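You operate a simulated robot arm through the tools that you are given. There is no shell and no other tool.

You run a simulated two-armed robot. Do the job below in one go: nothing can be reset, and whatever is moved stays where it is left.

Task
Seal both packs, each for the time printed on it.
Fine: blue pack first, then put it back; leave the white pack on the rest; sealer off after.

Only the result counts: the job must be done as asked and must still hold three seconds after the hand-in. Knocking over, shifting, dropping, spilling or breaking anything else fails it. Lids that push on must go on centred and level and be pressed home; caps that screw on are set level and turned clockwise until they are tight.

Robot
Two 7-joint arms with two-finger parallel grippers on one trunk that stands fixed in place. Base frame: the origin is at the foot of the trunk, x ahead of it, y to its left, z up; the work surface is at about z = 0.86. Readings come in m, rad, newtons and seconds.
The left shoulder is at [0.02, 0.138, 1.25], the right one opposite. With the tool pointing down near the work surface each hand reaches from about 0.1 to 0.48 m from the base axis, measured 20 degrees to its own side. Payload 1.57 kg a hand.
The tool frame of a hand sits at the grasp point between the pads (the TCP): z along the fingers, y along the line on which they close. The tips reach 0.03 m beyond it. The gripper opens to 0.08 m. The fingers are 0.017 m wide and 0.012 m thick; the gripper's body (0.04 by 0.082 m) begins 0.08 m behind the TCP.
Orientation is told as [roll, pitch, yaw] about the base's x, y, z axes, in that order, counted from this pose: with the fingers straight down and closing along the base's y, the tool's x points along the base's -x, its y along +y and its z along -z.

Tools
- The arms move only by the tool servo_tool. It takes "left_rows", "right_rows" or both (then of equal length, played together; a hand with none holds still); each is a list of rows, each a list of 3 entries, a list of its own where there are three numbers: the turn, a rotation vector about the tool's x, y, z in degrees, then the shift along the tool's x, y, z in m, then the opening, from 0 (shut) to 1 (fully open). In form: [[[ax, ay, az], [x, y, z], grip], ...]. A call has 1 to 20 rows; each row is the pose to reach, as a shift and turn from the pose commanded when the call began, along the tool's axes at that moment. Rows are played at 5 a second. More than 0.05 m and 0.15 rad between two rows, or a gripper value outside its range, and nothing of the call is played. Where a pose cannot be reached the arm comes as near as it can. A force on the tool above 50 N (or 10 N above the force at the start of the call, whichever is more), or a blocked arm, ends the call early, and 0.2 s more pass. Each finger travels about 0.045 m/s and halts on what it meets, pressing with about 39 N; the grip force reading is that of the motor and also rises with nothing between the fingers. The clock runs only during rows and for 0.2 s after the last one: add rows that repeat a pose to give the fingers time. It gives the time, the measured TCP pose, the force on the tool (base axes), the opening and the grip force at its end, in the units of the frame above (readings bear some noise), with the torque about the TCP (base axes, N m) and any sound that the robot's microphone picked up, and new pictures: "show" is both (left out), scene, wrist or none (wrist: the cameras of the hands that moved).
- Cameras (640 x 400 px; columns grow to the right, rows downward): "scene" is now at [0.1895, 0.0259, 1.1674]; the picture's right is [0.28, -0.96, 0.00], its down [-0.23, -0.07, -0.97] and it looks along [0.93, 0.28, -0.24] (base axes); focal length 214 px, centre (320, 200). "left" rides on the left gripper at [0.072, 0.007, -0.122] in its tool frame; the picture's right is [-0.09, 1.00, 0.00], its down [-0.84, -0.08, -0.54] and it looks along [-0.54, -0.05, 0.84] (tool axes); focal length 238 px, centre (320, 200). "right" rides on the right gripper at [0.072, -0.007, -0.122] in its tool frame; the picture's right is [0.09, 1.00, 0.00], its down [-0.84, 0.08, -0.54] and it looks along [-0.54, 0.05, 0.84] (tool axes); focal length 238 px, centre (320, 200). There is no depth. A picture from a camera that has moved, and an enlarged one, comes with that camera's place and axes in the base frame and with its lens.
- raise_lower(by): slides the trunk up (or, below 0, down) by that many m; the arms and the scene camera ride with it, the base frame stays. It gives what a move gives, with no picture.
- turn_head(pan, tilt): turns the head with the scene camera to pan (to the left, within 1.047 rad either way) and tilt (down, from -0.506 to 1.204), counted from straight ahead of the robot. It gives what a move gives, and a new picture of the scene camera.
- enlarge(camera, box): a new picture of the part [left, top, right, bottom] of that camera's present view, enlarged. It takes no simulated time.
- hand_in(): hands the job in; it is judged then, once.

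Nothing tells you positions but the pictures and the camera data. Unless the task says otherwise, let go and move clear before handing in.

The tools are called after ">>>" as name(argument=value, ...) on one line, values as JSON. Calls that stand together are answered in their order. servo_tool: Moves the arms, as the interface text tells. Its arguments: {"type":"object","properties":{"left_rows":{"type":"array"},"right_rows":{"type":"array"},"show":{"type":"string","enum":["both","scene","wrist","none"]}},"required":[]} The other tools are called the same way: raise_lower (by) moves the trunk up or down; turn_head (pan, tilt) turns the head that bears the scene camera; enlarge (camera, box) takes an enlarged picture of a part of a camera's view; hand_in () hands the job in.

At the start:

```text
time_s: 0.0
left_ee_pos: [0.1964, 0.335, 1.0996]
left_orientation: [-0.197, 0.314, 0.043]
left_wrist_force: [-1.0, -0.1, 0.0]
left_torque: [-0.02, -0.03, 0.04]
left_opening: 0.08
left_gripper_force: 0.1
right_ee_pos: [0.3252, 0.0427, 1.1374]
right_orientation: [0.001, 0.375, 0.001]
right_wrist_force: [-0.2, -0.5, 0.3]
right_torque: [0.03, 0.01, -0.03]
right_opening: 0.0799
right_gripper_force: 0.1
trunk travel left (down, up): [-0.625, 0.615]
head pan, tilt (commanded): [0.288, 0.241]
```

scene: 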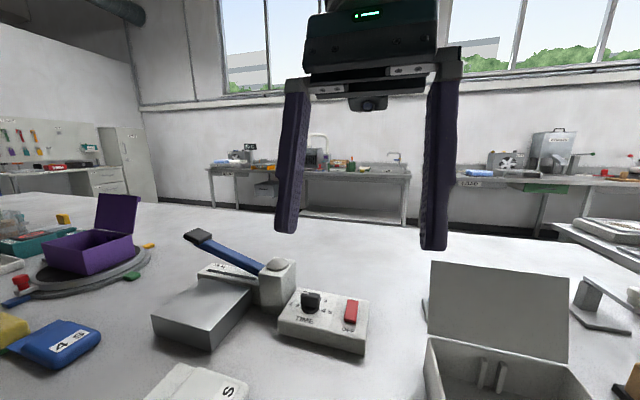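
right: 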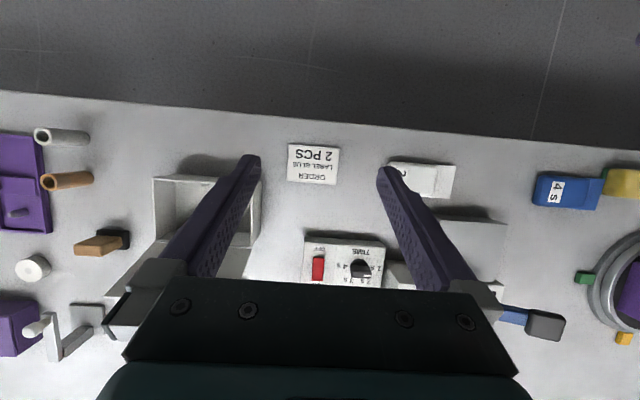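
left: 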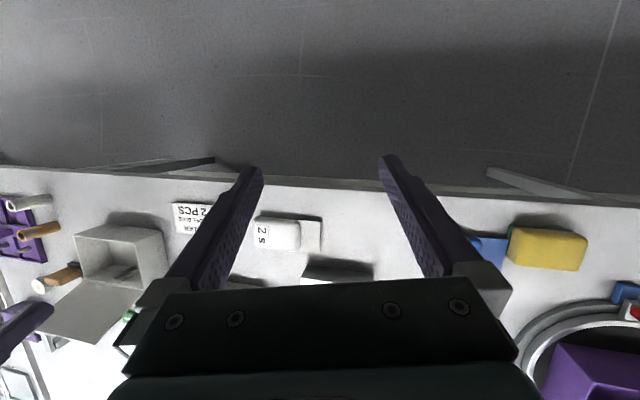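

I see an impulse sealer with a blue lever arm, a timer knob and a red OFF switch in the middle, with a blue pack (4 s) on the left and a white pack (2 s) near the front. I'll look closer before moving anything.

>>> turn_head(pan=0.35, tilt=0.75)

>>> enlarge(camera="right", box=[260, 120, 640, 360])

>>> enlarge(camera="left", box=[160, 180, 600, 300])

```text
time_s: 0.9
left_ee_pos: [0.1971, 0.3328, 1.099]
left_orientation: [-0.198, 0.319, 0.043]
left_wrist_force: [-0.6, 0.3, 0.1]
left_torque: [0.0, -0.01, 0.0]
left_opening: 0.0798
left_gripper_force: 0.0
right_ee_pos: [0.325, 0.0432, 1.1365]
right_orientation: [0.001, 0.379, 0.001]
right_wrist_force: [-0.4, 0.1, -1.5]
right_torque: [0.0, -0.01, 0.03]
right_opening: 0.0801
right_gripper_force: 0.0
trunk travel left (down, up): [-0.625, 0.615]
head pan, tilt (commanded): [0.351, 0.75]
camera scene: at [0.1779, 0.0279, 1.1215], right [0.34, -0.94, 0.0], down [-0.64, -0.23, -0.73], along [0.69, 0.25, -0.68], focal length 214 px, centre (320, 200)
```

scene: 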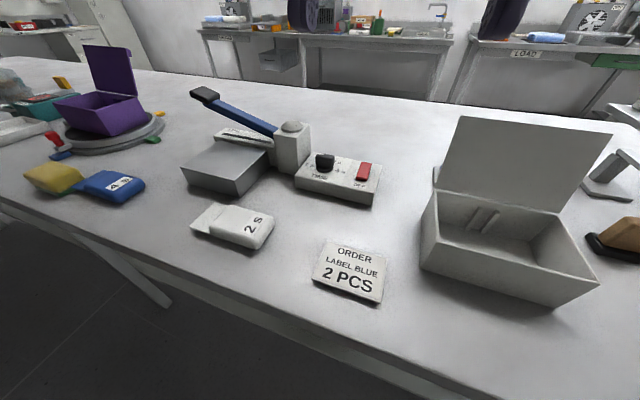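

```text
1.67 times, centred on (450, 240) of right
camera zoom: at [0.3038, 0.0363, 1.2767], right [-0.09, 1.0, 0.03], down [0.98, 0.08, 0.2], along [0.19, 0.05, -0.98], focal length 397 px, centre (103, 133)
```

zoom: 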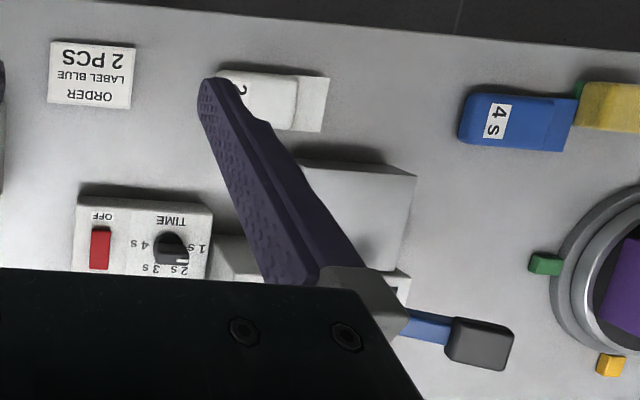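

```text
1.45 times, centred on (380, 240) of left
camera zoom: at [0.1627, 0.362, 1.2331], right [-0.02, 0.98, -0.22], down [0.96, 0.07, 0.26], along [0.27, -0.2, -0.94], focal length 347 px, centre (233, 142)
```

zoom: 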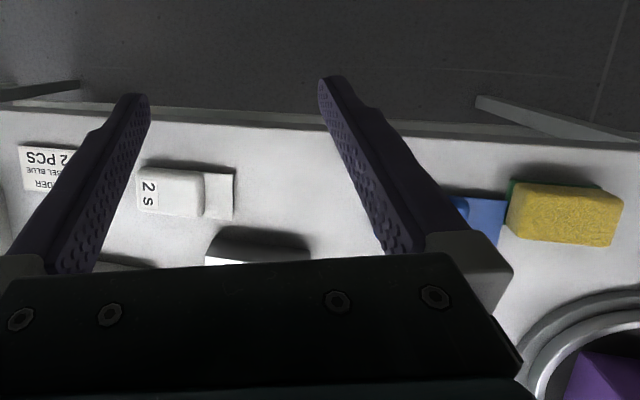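

I can make out both packs, the lever, and the knob. I'll zoom in on each part to understand the sealer, the knob scale and how the yellow thing touches the blue pack.

>>> enlarge(camera="scene", box=[170, 80, 390, 217])

>>> enlarge(camera="scene", box=[0, 120, 180, 232])

>>> enlarge(camera="scene", box=[180, 190, 400, 320])

>>> enlarge(camera="right", box=[290, 225, 420, 306])

>>> enlarge(camera="right", box=[510, 150, 640, 231])

```text
2.91 times, centred on (280, 148) of scene
camera zoom: at [0.1779, 0.0279, 1.1215], right [0.34, -0.94, 0.0], down [-0.64, -0.23, -0.73], along [0.69, 0.25, -0.68], focal length 624 px, centre (436, 350)
```

zoom: 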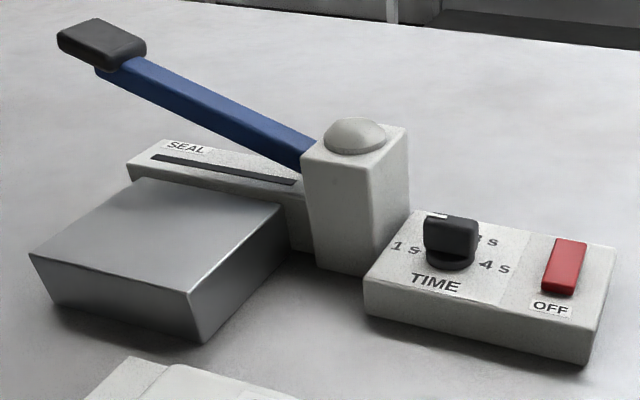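

```text
3.56 times, centred on (90, 176) of scene
camera zoom: at [0.1779, 0.0279, 1.1215], right [0.34, -0.94, 0.0], down [-0.64, -0.23, -0.73], along [0.69, 0.25, -0.68], focal length 763 px, centre (1138, 285)
```

zoom: 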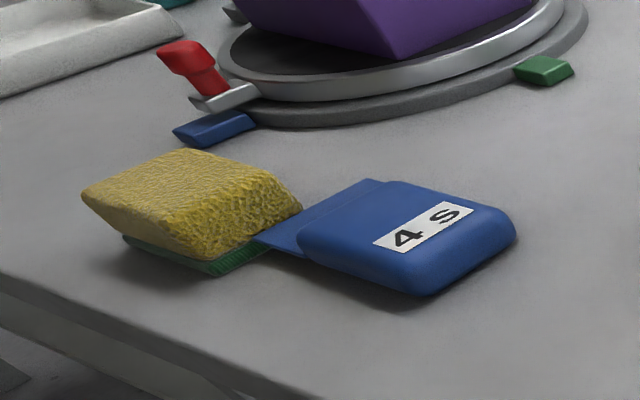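

```text
2.91 times, centred on (290, 255) of scene
camera zoom: at [0.1779, 0.0279, 1.1215], right [0.34, -0.94, 0.0], down [-0.64, -0.23, -0.73], along [0.69, 0.25, -0.68], focal length 624 px, centre (407, 40)
```

zoom: 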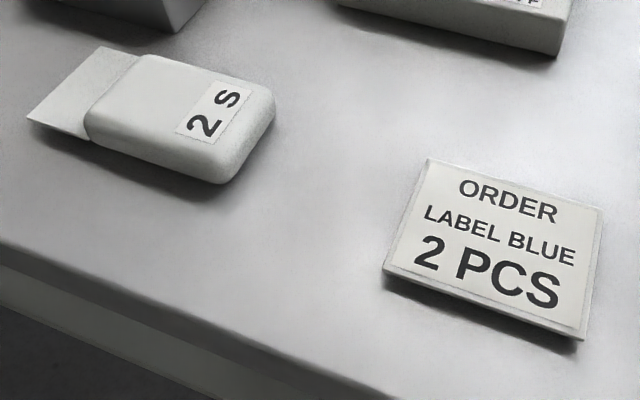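

```text
4.92 times, centred on (355, 266) of right
camera zoom: at [0.3038, 0.0363, 1.2767], right [-0.09, 1.0, 0.03], down [0.98, 0.08, 0.2], along [0.19, 0.05, -0.98], focal length 1173 px, centre (148, -122)
```

zoom: 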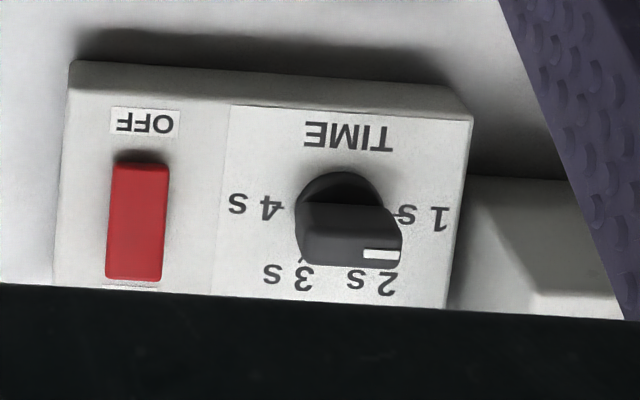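

```text
4.92 times, centred on (575, 190) of right
camera zoom: at [0.3038, 0.0363, 1.2767], right [-0.09, 1.0, 0.03], down [0.98, 0.08, 0.2], along [0.19, 0.05, -0.98], focal length 1173 px, centre (-935, 247)
```

zoom: 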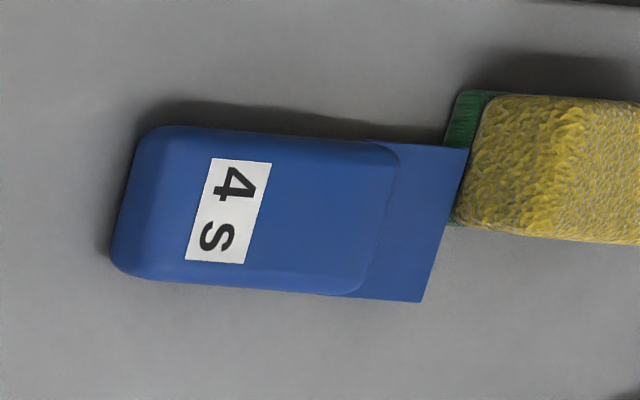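

The sealer sits at about x 0.40–0.53, y 0.06–0.38, with the knob near (0.49, 0.13), the rest near (0.45, 0.31), and the blue pack near (0.33, 0.47). I'll zoom on the switch, knob and lever for their states, and then pull the right hand back out of the way.

>>> enlarge(camera="scene", box=[290, 140, 390, 202])

>>> enlarge(camera="scene", box=[300, 145, 350, 176])

>>> enlarge(camera="scene", box=[180, 80, 320, 168])

>>> servo_tool(right_rows=[[[0, 0, 0], [0.015, -0.04, 0], 1], [[0, 0, 0], [0.03, -0.08, 0], 1], [[0, 0, 0], [0.05, -0.12, 0], 1], [[0, 0, 0], [0.07, -0.16, 0], 1], [[0, 0, 0], [0.08, -0.2, 0], 1], [[0, 0, 0], [0.08, -0.24, 0], 1], [[0, 0, 0], [0.08, -0.24, 0], 1]], show="both")

```text
6.40 times, centred on (340, 171) of scene
camera zoom: at [0.1779, 0.0279, 1.1215], right [0.34, -0.94, 0.0], down [-0.64, -0.23, -0.73], along [0.69, 0.25, -0.68], focal length 1373 px, centre (192, 386)
```

zoom: 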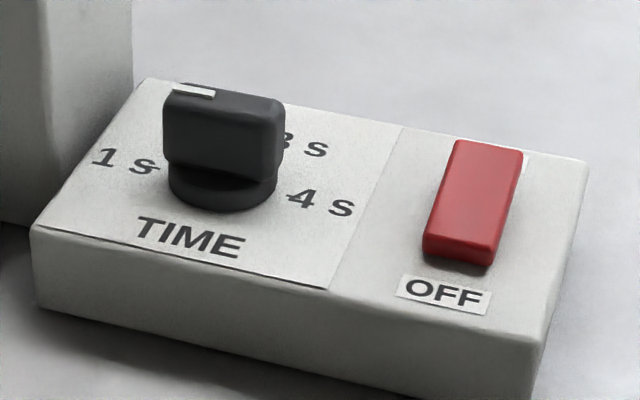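

```text
12.80 times, centred on (325, 160) of scene
camera zoom: at [0.1779, 0.0279, 1.1215], right [0.34, -0.94, 0.0], down [-0.64, -0.23, -0.73], along [0.69, 0.25, -0.68], focal length 2745 px, centre (256, 706)
```

zoom: 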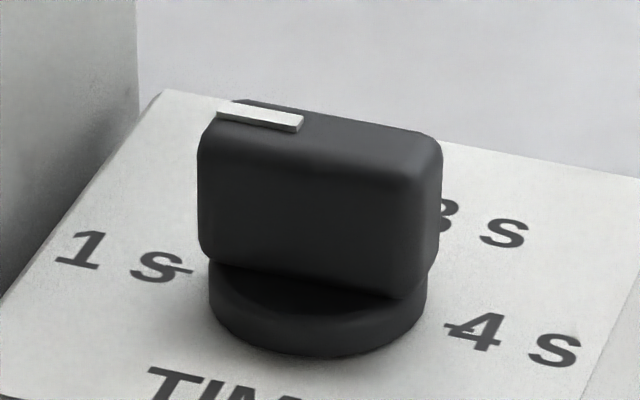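

```text
4.55 times, centred on (250, 124) of scene
camera zoom: at [0.1779, 0.0279, 1.1215], right [0.34, -0.94, 0.0], down [-0.64, -0.23, -0.73], along [0.69, 0.25, -0.68], focal length 975 px, centre (638, 546)
```

zoom: 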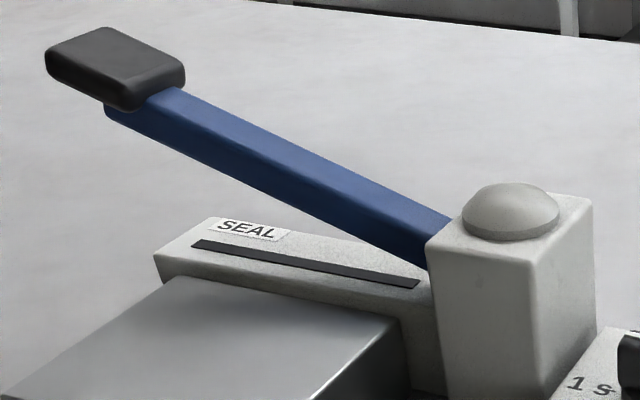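

```text
time_s: 2.5
left_ee_pos: [0.1972, 0.334, 1.0989]
left_orientation: [-0.199, 0.318, 0.042]
left_wrist_force: [0.4, -0.6, 0.6]
left_torque: [-0.03, 0.0, -0.04]
left_opening: 0.0799
left_gripper_force: 0.1
right_ee_pos: [0.2331, -0.1981, 1.1271]
right_orientation: [-0.026, 0.537, 0.007]
right_wrist_force: [0.6, 0.5, -0.3]
right_torque: [0.01, -0.01, -0.02]
right_opening: 0.0801
right_gripper_force: 0.0
trunk travel left (down, up): [-0.625, 0.615]
head pan, tilt (commanded): [0.351, 0.75]
stopped in row 7 (right hand): the arm was blocked; the commanded pose is now the measured one
camera scene: at [0.1779, 0.0279, 1.1215], right [0.34, -0.94, 0.0], down [-0.64, -0.23, -0.73], along [0.69, 0.25, -0.68], focal length 214 px, centre (320, 200)
camera right: at [0.234, -0.2009, 1.2691], right [-0.1, 0.99, 0.02], down [0.99, 0.1, 0.04], along [0.03, 0.03, -1.0], focal length 238 px, centre (320, 200)
```

scene: 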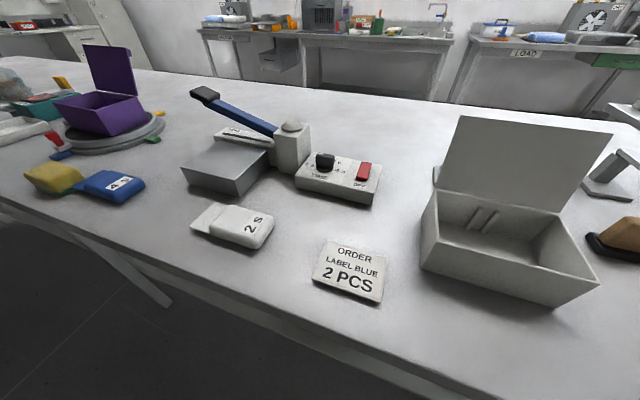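
right: 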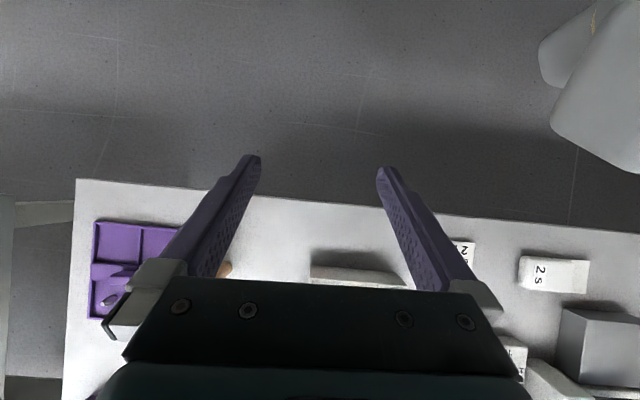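

The knob mark points to 1 s (scale runs 1→4 s clockwise seen from above), the rocker's OFF end is raised so the sealer is on, and the lever is up. I'll level the left hand and bring it toward the knob to test its reach.

>>> servo_tool(left_rows=[[[-2.3, -3.6, 0.9], [-0.019, -0.028, 0.001], 1], [[-4.7, -7.2, 1.7], [-0.038, -0.056, 0.002], 1], [[-7, -10.8, 2.6], [-0.057, -0.084, 0.004], 1], [[-9.4, -14.4, 3.4], [-0.076, -0.112, 0.005], 1], [[-11.7, -18.0, 4.3], [-0.095, -0.14, 0.006], 1], [[-11.7, -18.0, 4.3], [-0.095, -0.14, 0.006], 1]], show="both")

```text
time_s: 3.0
left_ee_pos: [0.2388, 0.2694, 1.0943]
left_orientation: [-0.368, 0.142, 0.054]
left_wrist_force: [0.9, 0.7, 0.2]
left_torque: [0.0, 0.0, 0.02]
left_opening: 0.08
left_gripper_force: 0.0
right_ee_pos: [0.2318, -0.1975, 1.1266]
right_orientation: [-0.026, 0.538, 0.008]
right_wrist_force: [-0.3, 1.1, 1.0]
right_torque: [-0.01, -0.03, -0.03]
right_opening: 0.08
right_gripper_force: 0.0
trunk travel left (down, up): [-0.625, 0.615]
head pan, tilt (commanded): [0.351, 0.75]
stopped in row 2 (left hand): the arm was blocked; the commanded pose is now the measured one
camera scene: at [0.1779, 0.028, 1.1214], right [0.34, -0.94, 0.0], down [-0.64, -0.23, -0.73], along [0.69, 0.25, -0.68], focal length 214 px, centre (320, 200)
camera left: at [0.1787, 0.3162, 1.2146], right [-0.01, 0.93, -0.37], down [0.9, 0.17, 0.41], along [0.44, -0.33, -0.84], focal length 238 px, centre (320, 200)
```

scene: 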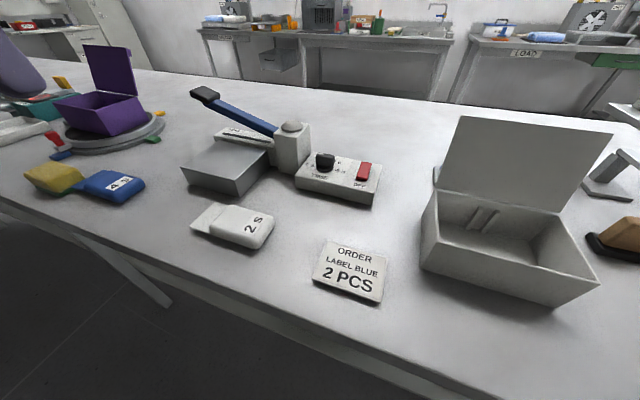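
left: 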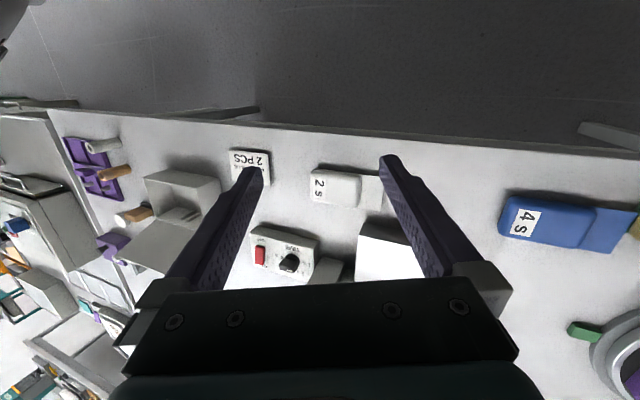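

The left arm was blocked by its own joint limits at that height and came out more tilted. I'll try lower, with smaller steps, straightening the hand as it goes.

>>> servo_tool(left_rows=[[[0, 0, 0], [0.0, 0.0, 0.03], 1], [[0, 0, 0], [-0.02, 0.0, 0.06], 1], [[-5, 0, 0], [-0.04, 0.01, 0.08], 1], [[-10, 0, 0], [-0.06, 0.02, 0.1], 1], [[-10, 0, 0], [-0.06, 0.02, 0.1], 1]], show="both")

```text
time_s: 3.8
left_ee_pos: [0.2514, 0.2473, 1.0123]
left_orientation: [-0.467, 0.169, 0.156]
left_wrist_force: [0.1, -0.1, -0.5]
left_torque: [-0.01, 0.01, -0.03]
left_opening: 0.0799
left_gripper_force: 0.1
right_ee_pos: [0.233, -0.1962, 1.1261]
right_orientation: [-0.027, 0.538, 0.008]
right_wrist_force: [-0.6, -0.5, 0.2]
right_torque: [-0.02, -0.01, 0.01]
right_opening: 0.0801
right_gripper_force: 0.0
trunk travel left (down, up): [-0.625, 0.615]
head pan, tilt (commanded): [0.351, 0.75]
stopped in row 3 (left hand): the arm was blocked; the commanded pose is now the measured one
camera scene: at [0.1778, 0.0279, 1.1215], right [0.34, -0.94, 0.0], down [-0.64, -0.23, -0.73], along [0.69, 0.25, -0.68], focal length 214 px, centre (320, 200)
camera left: at [0.1884, 0.2966, 1.1284], right [-0.12, 0.88, -0.46], down [0.87, 0.31, 0.37], along [0.47, -0.35, -0.81], focal length 238 px, centre (320, 200)
```

scene: 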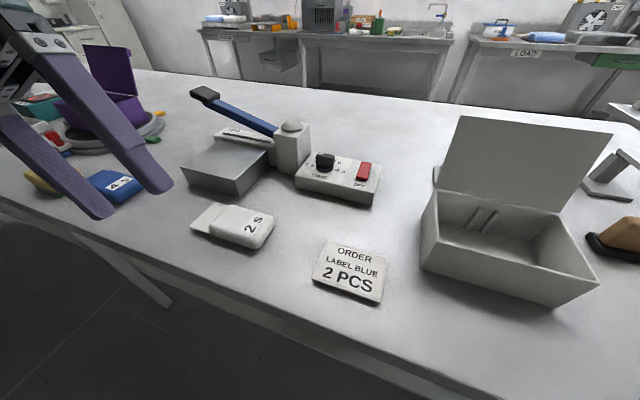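
left: 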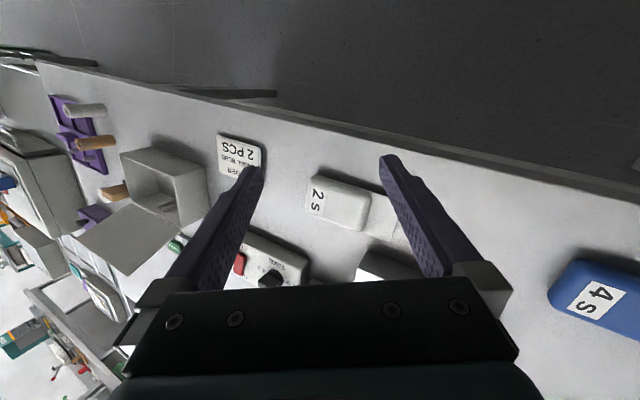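

The hand keeps tilting as it moves inward, so I think the folded arm is hitting a limit. I'll try reaching outward instead, where the arm is less folded.

>>> servo_tool(left_rows=[[[0, 0, 0], [-0.0285, 0.0088, -0.0099], 1], [[0, 0, 0], [-0.057, 0.0176, -0.0198], 1], [[0, 0, 0], [-0.0856, 0.0264, -0.0297], 1], [[0, 0, 0], [-0.0856, 0.0264, -0.0297], 1]], show="none")

```text
time_s: 4.6
left_ee_pos: [0.3043, 0.3075, 1.0018]
left_orientation: [-0.549, 0.189, 0.277]
left_wrist_force: [0.0, 0.1, 0.7]
left_torque: [0.03, 0.01, 0.0]
left_opening: 0.0798
left_gripper_force: 0.1
right_ee_pos: [0.2321, -0.1982, 1.1273]
right_orientation: [-0.028, 0.539, 0.009]
right_wrist_force: [0.3, 0.4, 0.8]
right_torque: [0.01, 0.01, 0.02]
right_opening: 0.08
right_gripper_force: 0.1
trunk travel left (down, up): [-0.625, 0.615]
head pan, tilt (commanded): [0.351, 0.75]
stopped in row 3 (left hand): the arm was blocked; the commanded pose is now the measured one
```

The tilt grows as the hand extends at this height, which suggests the hand is too high relative to the shoulder. I'll raise the trunk and then let the hand reach downward.

>>> raise_lower(by=0.15)

```text
time_s: 6.3
left_ee_pos: [0.3044, 0.3086, 1.1519]
left_orientation: [-0.55, 0.191, 0.278]
left_wrist_force: [0.6, -0.3, -0.2]
left_torque: [-0.01, 0.02, 0.02]
left_opening: 0.08
left_gripper_force: 0.1
right_ee_pos: [0.2339, -0.1973, 1.2767]
right_orientation: [-0.028, 0.539, 0.008]
right_wrist_force: [-0.1, 0.4, 0.1]
right_torque: [-0.02, 0.01, 0.0]
right_opening: 0.08
right_gripper_force: 0.0
trunk travel left (down, up): [-0.775, 0.465]
head pan, tilt (commanded): [0.351, 0.75]
```

>>> servo_tool(left_rows=[[[0, 0, 0], [-0.0063, 0.0171, 0.0279], 1], [[-6.2, -2.3, 0], [-0.0126, 0.0342, 0.0558], 1], [[-12.4, -4.6, 0], [-0.019, 0.0513, 0.0837], 1], [[-18.7, -6.9, 0], [-0.019, 0.0513, 0.0837], 1], [[-24.9, -9.2, 0], [-0.019, 0.0513, 0.0837], 1], [[-31.1, -11.5, 0], [-0.019, 0.0513, 0.0837], 1], [[-31.1, -11.5, 0], [-0.019, 0.0513, 0.0837], 1]], show="both")

```text
time_s: 7.1
left_ee_pos: [0.2738, 0.3315, 1.0515]
left_orientation: [-0.455, 0.177, 0.511]
left_wrist_force: [-0.5, 0.1, 0.4]
left_torque: [0.0, 0.0, -0.02]
left_opening: 0.0799
left_gripper_force: 0.0
left hand out of reach, approached as far as the arm can: row 3
right_ee_pos: [0.234, -0.1981, 1.2768]
right_orientation: [-0.029, 0.537, 0.009]
right_wrist_force: [-0.7, 0.0, -0.6]
right_torque: [-0.02, 0.01, 0.03]
right_opening: 0.0799
right_gripper_force: 0.1
trunk travel left (down, up): [-0.775, 0.465]
head pan, tilt (commanded): [0.351, 0.75]
stopped in row 3 (left hand): the arm was blocked; the commanded pose is now the measured one
camera scene: at [0.178, 0.0279, 1.2715], right [0.34, -0.94, 0.0], down [-0.64, -0.23, -0.73], along [0.69, 0.25, -0.68], focal length 214 px, centre (320, 200)
camera left: at [0.1982, 0.3579, 1.1701], right [-0.43, 0.79, -0.45], down [0.72, 0.6, 0.36], along [0.55, -0.16, -0.82], focal length 238 px, centre (320, 200)
```

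scene: 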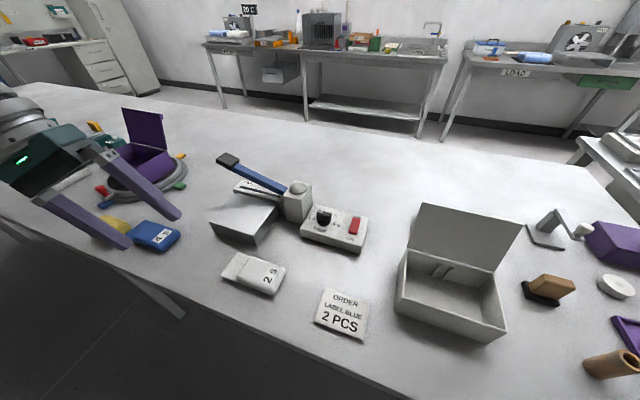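
left: 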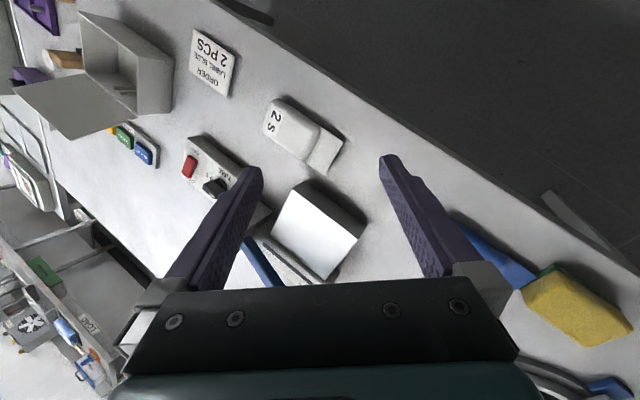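

The elbow is flared out to the left and the hand is reaching inward, near a limit. I'll bring the hand up and rotate it to vertical in place to see how free it is.

>>> servo_tool(left_rows=[[[-2, -0.8, 0], [0.0035, -0.0087, -0.018], 1], [[-5, -2.0, 0], [0.007, -0.017, -0.035], 1], [[-9, -3.6, 0], [0.0106, -0.026, -0.053], 1], [[-13, -5.3, 0], [0.0106, -0.026, -0.053], 1], [[-17, -7, 0], [0.0106, -0.026, -0.053], 1]], show="scene")

```text
time_s: 7.7
left_ee_pos: [0.1937, 0.3376, 1.034]
left_orientation: [-0.261, 0.352, 0.569]
left_wrist_force: [0.8, 0.1, 1.1]
left_torque: [0.0, -0.01, -0.01]
left_opening: 0.0799
left_gripper_force: 0.0
right_ee_pos: [0.2335, -0.1967, 1.2762]
right_orientation: [-0.027, 0.537, 0.009]
right_wrist_force: [0.1, -0.4, 0.2]
right_torque: [-0.01, 0.0, 0.0]
right_opening: 0.08
right_gripper_force: 0.0
trunk travel left (down, up): [-0.775, 0.465]
head pan, tilt (commanded): [0.351, 0.75]
stopped in row 2 (left hand): the arm was blocked; the commanded pose is now the measured one
camera scene: at [0.1779, 0.0279, 1.2715], right [0.34, -0.94, 0.0], down [-0.64, -0.23, -0.73], along [0.69, 0.25, -0.68], focal length 214 px, centre (320, 200)
```

scene: 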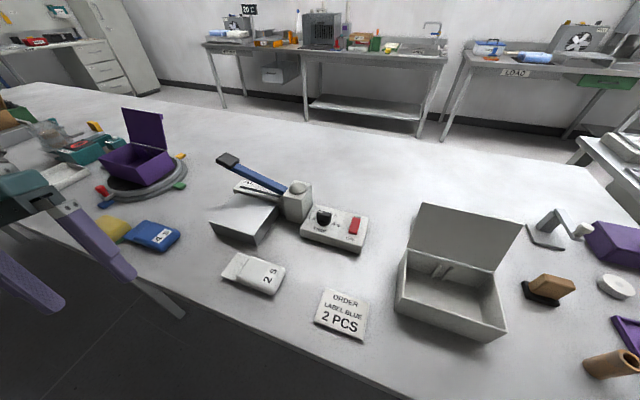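

The hand swung a good deal, which suggests the arm is switching to another joint configuration. I'll rotate to vertical in small steps at this spot and see whether it settles.

>>> servo_tool(left_rows=[[[0, 0, 0], [0, 0, 0], 1], [[-2.4, -3.4, 0], [0, 0, 0], 1], [[-4.8, -6.8, 0], [0, 0, 0], 1], [[-7.2, -10.2, 0], [0, 0, 0], 1], [[-9.6, -13.6, 0], [0, 0, 0], 1], [[-12, -17, 0], [0, 0, 0], 1], [[-14.3, -20.4, 0], [0, 0, 0], 1], [[-14.3, -20.4, 0], [0, 0, 0], 1]], show="scene")

```text
time_s: 8.8
left_ee_pos: [0.1495, 0.326, 1.0099]
left_orientation: [-0.141, 0.242, 0.783]
left_wrist_force: [0.6, 0.5, 1.0]
left_torque: [0.0, 0.0, 0.03]
left_opening: 0.0799
left_gripper_force: 0.1
right_ee_pos: [0.2333, -0.1967, 1.2772]
right_orientation: [-0.028, 0.539, 0.009]
right_wrist_force: [-0.2, 0.3, -0.1]
right_torque: [0.02, 0.01, 0.02]
right_opening: 0.0801
right_gripper_force: 0.1
trunk travel left (down, up): [-0.775, 0.465]
head pan, tilt (commanded): [0.351, 0.75]
stopped in row 5 (left hand): the arm was blocked; the commanded pose is now the measured one
camera scene: at [0.1779, 0.0279, 1.2715], right [0.34, -0.94, 0.0], down [-0.64, -0.23, -0.73], along [0.69, 0.25, -0.68], focal length 214 px, centre (320, 200)
```

scene: 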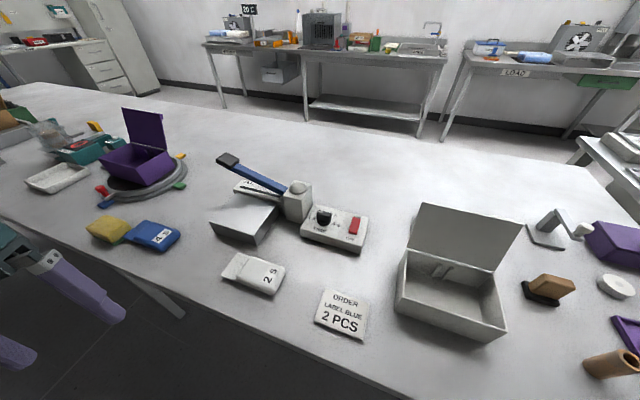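

The hand is drifting back and yawing as it turns. I'll look at the left arm's posture with the head camera to understand what limits it.

>>> turn_head(pan=1.04, tilt=0.5)

```text
time_s: 9.9
left_ee_pos: [0.1506, 0.3251, 1.0111]
left_orientation: [-0.146, 0.242, 0.786]
left_wrist_force: [-0.4, 1.1, -0.1]
left_torque: [0.01, -0.03, 0.02]
left_opening: 0.08
left_gripper_force: 0.1
right_ee_pos: [0.2341, -0.1979, 1.2768]
right_orientation: [-0.029, 0.538, 0.01]
right_wrist_force: [0.1, 0.4, -0.7]
right_torque: [0.02, 0.05, 0.01]
right_opening: 0.08
right_gripper_force: 0.0
trunk travel left (down, up): [-0.775, 0.465]
head pan, tilt (commanded): [1.04, 0.499]
camera scene: at [0.1461, 0.0778, 1.2934], right [0.86, -0.51, 0.0], down [-0.24, -0.41, -0.88], along [0.44, 0.76, -0.48], focal length 214 px, centre (320, 200)
```

scene: 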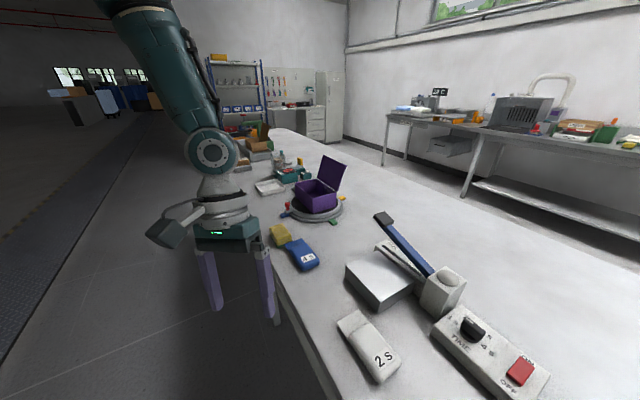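

>>> turn_head(pan=1.04, tilt=-0.1)

```text
time_s: 10.9
left_ee_pos: [0.1497, 0.326, 1.0107]
left_orientation: [-0.146, 0.241, 0.785]
left_wrist_force: [-0.3, -0.3, -0.6]
left_torque: [0.0, 0.01, -0.01]
left_opening: 0.0798
left_gripper_force: 0.0
right_ee_pos: [0.2336, -0.1968, 1.2768]
right_orientation: [-0.028, 0.536, 0.01]
right_wrist_force: [0.6, 0.2, -0.5]
right_torque: [0.02, -0.02, 0.01]
right_opening: 0.0799
right_gripper_force: 0.1
trunk travel left (down, up): [-0.775, 0.465]
head pan, tilt (commanded): [1.04, -0.099]
camera scene: at [0.1441, 0.0745, 1.3483], right [0.86, -0.51, 0.0], down [0.05, 0.09, -1.0], along [0.5, 0.86, 0.1], focal length 214 px, centre (320, 200)
```

scene: 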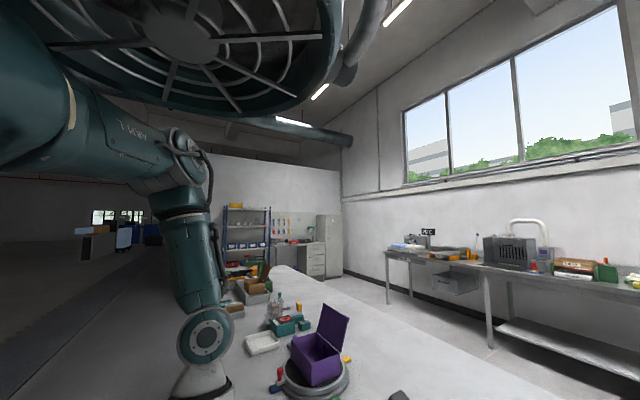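

The arm's forearm is hanging straight down in line with the hand (a wrist singularity), and inward tilts cost it reach. I'll move the hand outward slowly while tilting the fingers outward, which should suit the arm better.

>>> servo_tool(left_rows=[[[-0.3, -2.2, 0], [-0.0075, -0.0136, -0.0007], 1], [[-0.6, -4.3, 0], [-0.015, -0.0271, -0.0015], 1], [[-0.9, -6.5, 0], [-0.0224, -0.0407, -0.0022], 1], [[-1.2, -8.7, 0], [-0.03, -0.0543, -0.003], 1], [[-1.5, -10.8, 0], [-0.0374, -0.0678, -0.0037], 1], [[-1.8, -13, 0], [-0.0449, -0.0814, -0.0044], 1], [[-2.1, -15.2, 0], [-0.0523, -0.095, -0.0051], 1], [[-2.4, -17.3, 0], [-0.0598, -0.1085, -0.0059], 1], [[-2.7, -19.5, 0], [-0.0673, -0.1221, -0.0066], 1], [[-3.0, -21.7, 0], [-0.0748, -0.1357, -0.0073], 1], [[-3.3, -23.8, 0], [-0.0822, -0.1492, -0.0081], 1], [[-3.6, -26, 0], [-0.0897, -0.1628, -0.0088], 1]], show="scene")

```text
time_s: 12.6
left_ee_pos: [0.2092, 0.3131, 1.0049]
left_orientation: [-0.115, 0.074, 1.037]
left_wrist_force: [0.4, -0.7, 0.5]
left_torque: [-0.01, 0.03, 0.04]
left_opening: 0.0801
left_gripper_force: 0.1
left hand out of reach, approached as far as the arm can: row 5, 6, 7, 8
right_ee_pos: [0.2323, -0.1977, 1.2754]
right_orientation: [-0.028, 0.539, 0.009]
right_wrist_force: [0.4, -0.1, 0.2]
right_torque: [-0.01, 0.02, -0.01]
right_opening: 0.0796
right_gripper_force: 0.1
trunk travel left (down, up): [-0.775, 0.465]
head pan, tilt (commanded): [1.04, -0.099]
stopped in row 8 (left hand): the arm was blocked; the commanded pose is now the measured one
camera scene: at [0.1441, 0.0744, 1.3484], right [0.86, -0.51, 0.0], down [0.05, 0.09, -1.0], along [0.5, 0.86, 0.1], focal length 214 px, centre (320, 200)
```

scene: 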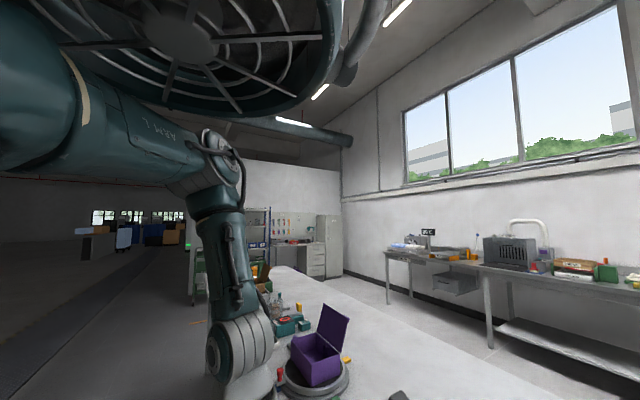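

The hand is straightening as its yaw turns toward +90°, which is the direction I need anyway. I'll keep going that way, adding yaw.

>>> servo_tool(left_rows=[[[0, -1, -2], [0, -0.002, 0], 1], [[0.2, -2.5, -4], [-0.003, -0.0095, 0.0006], 1], [[0.4, -3.8, -6], [-0.006, -0.017, 0.0013], 1], [[0.7, -5, -8], [-0.01, -0.0245, 0.002], 1], [[1, -6.5, -10], [-0.0135, -0.033, 0.003], 1], [[1.3, -8, -12], [-0.0175, -0.043, 0.004], 1], [[1.6, -10, -14], [-0.0215, -0.053, 0.005], 1], [[2, -11.3, -16], [-0.0255, -0.064, 0.006], 1], [[2, -12.5, -17], [-0.0294, -0.0753, 0.0065], 1], [[2, -12.5, -17], [-0.0294, -0.0753, 0.0065], 1]], show="scene")

```text
time_s: 13.7
left_ee_pos: [0.2105, 0.3174, 1.0084]
left_orientation: [-0.127, 0.072, 1.348]
left_wrist_force: [-0.1, 0.7, -0.4]
left_torque: [-0.03, 0.02, -0.01]
left_opening: 0.08
left_gripper_force: 0.1
left hand out of reach, approached as far as the arm can: row 1, 2, 3, 4, 5
right_ee_pos: [0.2324, -0.1978, 1.2764]
right_orientation: [-0.028, 0.539, 0.009]
right_wrist_force: [-0.8, -0.4, 0.2]
right_torque: [0.03, -0.02, 0.0]
right_opening: 0.0798
right_gripper_force: 0.1
trunk travel left (down, up): [-0.775, 0.465]
head pan, tilt (commanded): [1.04, -0.099]
stopped in row 5 (left hand): the arm was blocked; the commanded pose is now the measured one
camera scene: at [0.1441, 0.0744, 1.3484], right [0.86, -0.51, 0.0], down [0.05, 0.09, -1.0], along [0.5, 0.86, 0.1], focal length 214 px, centre (320, 200)
```

scene: 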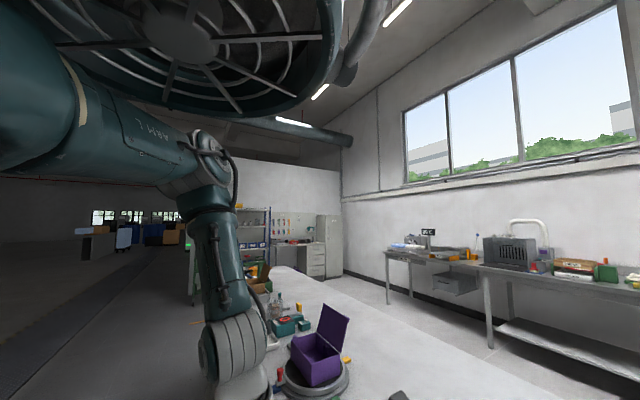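

Position and tilt didn't follow while yaw did, so the wrist is still near its singular pose with the trunk this high. I'll lift the hand, then put the trunk back down so the forearm slopes outward rather than hanging vertically.

>>> servo_tool(left_rows=[[[0, 0, 0], [0, 0, 0], 1], [[0, 0, 0], [0, 0, -0.015], 1], [[0, 0, 0], [0, 0, -0.03], 1], [[0, 0, 0], [0, 0, -0.045], 1], [[0, 0, 0], [0, 0, -0.06], 1], [[0, 0, 0], [0, 0, -0.075], 1], [[0, 0, 0], [0, 0, -0.09], 1], [[0, 0, 0], [0, 0, -0.105], 1], [[0, 0, 0], [0, 0, -0.12], 1], [[0, 0, 0], [0, 0, -0.12], 1]], show="scene")

```text
time_s: 14.5
left_ee_pos: [0.1318, 0.3213, 1.0065]
left_orientation: [0.069, 0.11, 1.368]
left_wrist_force: [-0.6, 0.9, -0.3]
left_torque: [-0.03, -0.01, 0.0]
left_opening: 0.0801
left_gripper_force: 0.1
right_ee_pos: [0.2332, -0.1978, 1.2768]
right_orientation: [-0.03, 0.539, 0.009]
right_wrist_force: [-0.1, -0.2, -0.2]
right_torque: [0.0, 0.01, -0.03]
right_opening: 0.0802
right_gripper_force: 0.0
trunk travel left (down, up): [-0.775, 0.465]
head pan, tilt (commanded): [1.04, -0.099]
stopped in row 4 (left hand): the arm was blocked; the commanded pose is now the measured one
camera scene: at [0.1442, 0.0744, 1.3484], right [0.86, -0.51, 0.0], down [0.05, 0.09, -1.0], along [0.5, 0.86, 0.1], focal length 214 px, centre (320, 200)
```

scene: 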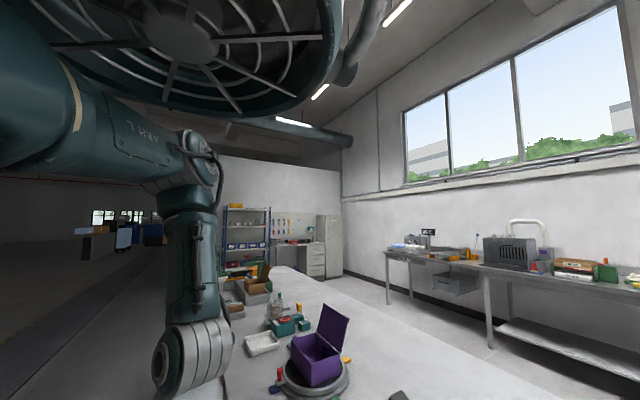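

Asking for height made the arm swing back instead, so the upper arm seems unable to rise. I'll try very small slow steps outward, keeping the orientation, to see whether it tracks.

>>> servo_tool(left_rows=[[[0, 0, 0], [-0.0008, -0.0039, -0.0004], 1], [[0, 0, 0], [-0.0016, -0.0078, -0.0007], 1], [[0, 0, 0], [-0.0024, -0.0117, -0.001], 1], [[0, 0, 0], [-0.0032, -0.0156, -0.0014], 1], [[0, 0, 0], [-0.004, -0.0195, -0.0018], 1], [[0, 0, 0], [-0.0048, -0.0234, -0.0022], 1], [[0, 0, 0], [-0.0056, -0.0273, -0.0025], 1], [[0, 0, 0], [-0.0064, -0.0312, -0.0029], 1], [[0, 0, 0], [-0.0072, -0.0351, -0.0032], 1], [[0, 0, 0], [-0.008, -0.039, -0.0036], 1], [[0, 0, 0], [-0.0088, -0.0429, -0.004], 1], [[0, 0, 0], [-0.0096, -0.0468, -0.0043], 1], [[0, 0, 0], [-0.0104, -0.0507, -0.0047], 1], [[0, 0, 0], [-0.0112, -0.0546, -0.005], 1], [[0, 0, 0], [-0.012, -0.0585, -0.0054], 1], [[0, 0, 0], [-0.0128, -0.0624, -0.0058], 1], [[0, 0, 0], [-0.0136, -0.0663, -0.0061], 1], [[0, 0, 0], [-0.0144, -0.0702, -0.0065], 1], [[0, 0, 0], [-0.0152, -0.0741, -0.0068], 1], [[0, 0, 0], [-0.016, -0.078, -0.0072], 1]], show="scene")

```text
time_s: 18.7
left_ee_pos: [0.1805, 0.325, 1.0071]
left_orientation: [0.075, 0.153, 1.474]
left_wrist_force: [0.6, 0.3, -0.6]
left_torque: [-0.03, 0.0, -0.01]
left_opening: 0.0799
left_gripper_force: 0.1
left hand out of reach, approached as far as the arm can: row 10, 11, 12, 13, 14, 15, 16, 17, 18, 19, 20
right_ee_pos: [0.2338, -0.1967, 1.2767]
right_orientation: [-0.028, 0.538, 0.009]
right_wrist_force: [-0.4, 0.2, -0.5]
right_torque: [0.02, 0.0, 0.0]
right_opening: 0.0802
right_gripper_force: 0.0
trunk travel left (down, up): [-0.775, 0.465]
head pan, tilt (commanded): [1.04, -0.099]
camera scene: at [0.1441, 0.0745, 1.3484], right [0.86, -0.51, 0.0], down [0.05, 0.09, -1.0], along [0.5, 0.86, 0.1], focal length 214 px, centre (320, 200)
```

scene: 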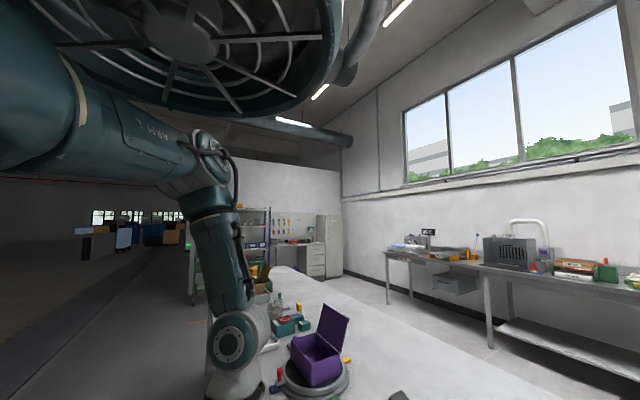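

Slow steps track without blocking, but the upper arm stays pinned at shoulder height. I'll raise the trunk further and pull the hand down so the arm straightens and the elbow drops, and then swing it forward as the trunk comes down.

>>> raise_lower(by=0.25)

>>> servo_tool(left_rows=[[[0, 0, 0], [0, 0, 0.01], 1], [[0, 0, 0], [0, 0, 0.02], 1], [[0, 0, 0], [0, 0, 0.03], 1], [[0, 0, 0], [0, 0, 0.04], 1], [[0, 0, 0], [0, 0, 0.05], 1], [[0, 0, 0], [0, 0, 0.06], 1], [[0, 0, 0], [0, 0, 0.07], 1], [[0, 0, 0], [0, 0, 0.08], 1], [[0, 0, 0], [0, 0, 0.09], 1], [[0, 0, 0], [0, 0, 0.1], 1], [[0, 0, 0], [0, 0, 0.11], 1], [[0, 0, 0], [0, 0, 0.12], 1], [[0, 0, 0], [0, 0, 0.13], 1], [[0, 0, 0], [0, 0, 0.14], 1], [[0, 0, 0], [0, 0, 0.15], 1], [[0, 0, 0], [0, 0, 0.16], 1], [[0, 0, 0], [0, 0, 0.17], 1], [[0, 0, 0], [0, 0, 0.18], 1]], show="scene")

```text
time_s: 21.3
left_ee_pos: [0.1786, 0.3243, 1.2567]
left_orientation: [0.082, 0.15, 1.463]
left_wrist_force: [0.0, -0.5, 0.0]
left_torque: [-0.02, -0.01, 0.01]
left_opening: 0.08
left_gripper_force: 0.2
right_ee_pos: [0.2315, -0.1972, 1.5274]
right_orientation: [-0.028, 0.538, 0.008]
right_wrist_force: [0.8, -0.4, 0.1]
right_torque: [0.02, 0.01, 0.02]
right_opening: 0.0803
right_gripper_force: 0.0
trunk travel left (down, up): [-1.025, 0.215]
head pan, tilt (commanded): [1.04, -0.099]
```

```text
time_s: 25.1
left_ee_pos: [0.1598, 0.3326, 1.2532]
left_orientation: [0.098, 0.135, 1.42]
left_wrist_force: [1.1, 0.4, -0.1]
left_torque: [-0.01, 0.01, 0.0]
left_opening: 0.0798
left_gripper_force: 0.0
left hand out of reach, approached as far as the arm can: row 1, 2, 3, 4, 5, 6, 7, 8, 9, 10, 11, 12, 13, 14, 15, 16, 17, 18
right_ee_pos: [0.2332, -0.1976, 1.5271]
right_orientation: [-0.028, 0.535, 0.008]
right_wrist_force: [0.4, -0.3, -0.3]
right_torque: [-0.02, 0.0, 0.01]
right_opening: 0.08
right_gripper_force: 0.1
trunk travel left (down, up): [-1.025, 0.215]
head pan, tilt (commanded): [1.04, -0.099]
camera scene: at [0.1441, 0.0745, 1.5984], right [0.86, -0.51, 0.0], down [0.05, 0.09, -1.0], along [0.5, 0.86, 0.1], focal length 214 px, centre (320, 200)
```

scene: 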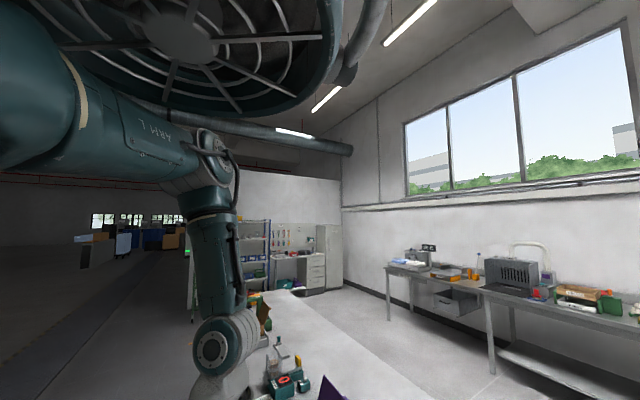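

The hand would not go down either, so a wrist joint has probably wound to its limit as the yaw drifted. I'll slowly unwind the yaw back toward zero here, well clear of everything.

>>> servo_tool(left_rows=[[[0, 0, 3], [0, 0, 0], 1], [[0, 0, 6], [0, 0, 0], 1], [[0, 0, 9], [0, 0, 0], 1], [[0, 0, 12], [0, 0, 0], 1], [[0, 0, 15], [0, 0, 0], 1], [[0, 0, 18], [0, 0, 0], 1], [[0, 0, 21], [0, 0, 0], 1], [[0, 0, 24], [0, 0, 0], 1], [[0, 0, 27], [0, 0, 0], 1], [[0, 0, 30], [0, 0, 0], 1], [[0, 0, 33], [0, 0, 0], 1], [[0, 0, 36], [0, 0, 0], 1], [[0, 0, 39], [0, 0, 0], 1], [[0, 0, 42], [0, 0, 0], 1], [[0, 0, 45], [0, 0, 0], 1], [[0, 0, 48], [0, 0, 0], 1], [[0, 0, 51], [0, 0, 0], 1], [[0, 0, 54], [0, 0, 0], 1]], show="scene")

```text
time_s: 28.9
left_ee_pos: [0.1834, 0.3404, 1.2655]
left_orientation: [-0.049, 0.118, 0.418]
left_wrist_force: [-0.6, -0.3, -0.3]
left_torque: [0.01, -0.02, -0.02]
left_opening: 0.0801
left_gripper_force: 0.0
right_ee_pos: [0.2328, -0.1981, 1.5274]
right_orientation: [-0.028, 0.536, 0.009]
right_wrist_force: [0.2, -0.5, -0.9]
right_torque: [0.01, -0.04, -0.01]
right_opening: 0.08
right_gripper_force: 0.1
trunk travel left (down, up): [-1.025, 0.215]
head pan, tilt (commanded): [1.04, -0.099]
camera scene: at [0.1441, 0.0745, 1.5984], right [0.86, -0.51, 0.0], down [0.05, 0.09, -1.0], along [0.5, 0.86, 0.1], focal length 214 px, centre (320, 200)
```

scene: 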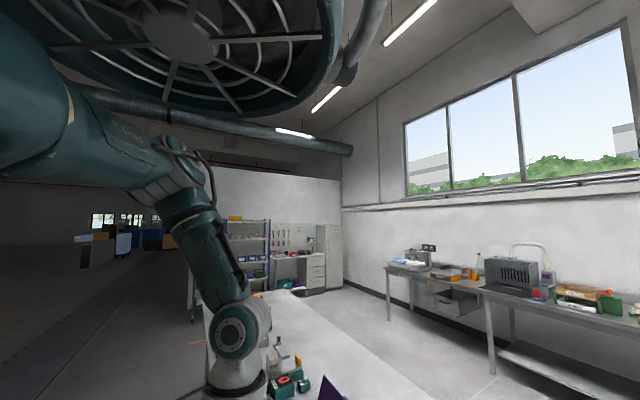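

Unwinding the yaw freed the arm: the elbow dropped and everything tracked. I'll lower the trunk part way and finish levelling the hand at yaw 0 with slow steps.

>>> raise_lower(by=-0.2)

>>> servo_tool(left_rows=[[[-0.2, -0.6, 2], [0, 0, 0], 1], [[-0.5, -1.1, 4], [0, 0, 0], 1], [[-0.7, -1.7, 6], [0, 0, 0], 1], [[-0.9, -2.2, 8], [0, 0, 0], 1], [[-1.2, -2.8, 10], [0, 0, 0], 1], [[-1.4, -3.4, 12], [0, 0, 0], 1], [[-1.6, -3.9, 14], [0, 0, 0], 1], [[-1.9, -4.5, 16], [0, 0, 0], 1], [[-2.1, -5, 18], [0, 0, 0], 1], [[-2.3, -5.6, 20], [0, 0, 0], 1], [[-2.6, -6.2, 22], [0, 0, 0], 1], [[-2.8, -6.7, 24], [0, 0, 0], 1], [[-2.8, -6.7, 24], [0, 0, 0], 1]], show="none")

```text
time_s: 31.1
left_ee_pos: [0.183, 0.34, 1.064]
left_orientation: [-0.048, 0.12, 0.417]
left_wrist_force: [-0.2, -0.8, 0.5]
left_torque: [0.0, 0.01, 0.0]
left_opening: 0.0799
left_gripper_force: 0.1
right_ee_pos: [0.2328, -0.1965, 1.3275]
right_orientation: [-0.027, 0.537, 0.008]
right_wrist_force: [0.1, -0.9, -0.5]
right_torque: [0.0, 0.02, 0.01]
right_opening: 0.08
right_gripper_force: 0.2
trunk travel left (down, up): [-0.825, 0.415]
head pan, tilt (commanded): [1.04, -0.099]
```

```text
time_s: 33.9
left_ee_pos: [0.1837, 0.3402, 1.0644]
left_orientation: [-0.022, -0.014, 0.004]
left_wrist_force: [0.8, 0.1, -0.2]
left_torque: [0.01, -0.01, 0.02]
left_opening: 0.08
left_gripper_force: 0.0
right_ee_pos: [0.2334, -0.1973, 1.3277]
right_orientation: [-0.027, 0.538, 0.007]
right_wrist_force: [-0.6, -0.1, -0.3]
right_torque: [0.03, 0.01, -0.02]
right_opening: 0.08
right_gripper_force: 0.0
trunk travel left (down, up): [-0.825, 0.415]
head pan, tilt (commanded): [1.04, -0.099]
```

The hand is now level at yaw 0. I'll move it forward slowly over the table and turn the head back to the sealer.

>>> servo_tool(left_rows=[[[-0.2, -0.1, 0], [-0.01, -0.006, 0.001], 1], [[-0.4, -0.2, 0], [-0.02, -0.012, 0.002], 1], [[-0.6, -0.3, 0], [-0.03, -0.018, 0.003], 1], [[-0.8, -0.4, 0], [-0.04, -0.024, 0.004], 1], [[-1, -0.5, 0], [-0.05, -0.03, 0.005], 1], [[-1.2, 0.8, 0], [-0.06, -0.036, 0.006], 1], [[-1.2, 0.8, 0], [-0.07, -0.042, 0.007], 1], [[-1.2, 0.8, 0], [-0.08, -0.048, 0.008], 1], [[-1.2, 0.8, 0], [-0.09, -0.054, 0.01], 1], [[-1.2, 0.8, 0], [-0.1, -0.06, 0.012], 1], [[-1.2, 0.8, 0], [-0.11, -0.066, 0.013], 1], [[-1.2, 0.8, 0], [-0.116, -0.07, 0.014], 1]], show="none")

>>> turn_head(pan=0.4, tilt=0.8)

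```text
time_s: 35.0
left_ee_pos: [0.1913, 0.3206, 1.0572]
left_orientation: [-0.074, -0.001, 0.171]
left_wrist_force: [0.4, 0.8, 0.2]
left_torque: [0.03, 0.03, -0.01]
left_opening: 0.0801
left_gripper_force: 0.0
left hand out of reach, approached as far as the arm can: row 3, 4, 5
right_ee_pos: [0.2331, -0.198, 1.3273]
right_orientation: [-0.03, 0.539, 0.01]
right_wrist_force: [0.0, 0.7, -0.2]
right_torque: [-0.01, 0.02, 0.0]
right_opening: 0.0802
right_gripper_force: 0.0
trunk travel left (down, up): [-0.825, 0.415]
head pan, tilt (commanded): [1.04, -0.099]
stopped in row 5 (left hand): the arm was blocked; the commanded pose is now the measured one
```

```text
time_s: 36.2
left_ee_pos: [0.1925, 0.3204, 1.0566]
left_orientation: [-0.075, -0.002, 0.172]
left_wrist_force: [0.3, 0.4, 0.0]
left_torque: [0.01, 0.02, -0.01]
left_opening: 0.08
left_gripper_force: 0.0
right_ee_pos: [0.2339, -0.1984, 1.3269]
right_orientation: [-0.029, 0.539, 0.009]
right_wrist_force: [0.4, 0.2, -0.3]
right_torque: [-0.01, 0.03, 0.02]
right_opening: 0.08
right_gripper_force: 0.0
trunk travel left (down, up): [-0.825, 0.415]
head pan, tilt (commanded): [0.4, 0.799]
camera scene: at [0.1744, 0.0308, 1.3175], right [0.39, -0.92, 0.0], down [-0.66, -0.28, -0.7], along [0.64, 0.27, -0.72], focal length 214 px, centre (320, 200)
```

scene: 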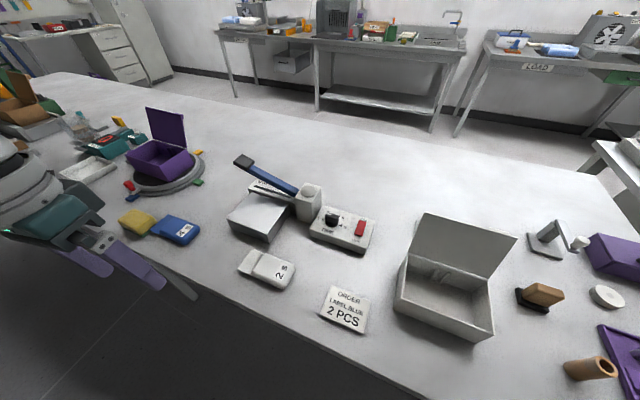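

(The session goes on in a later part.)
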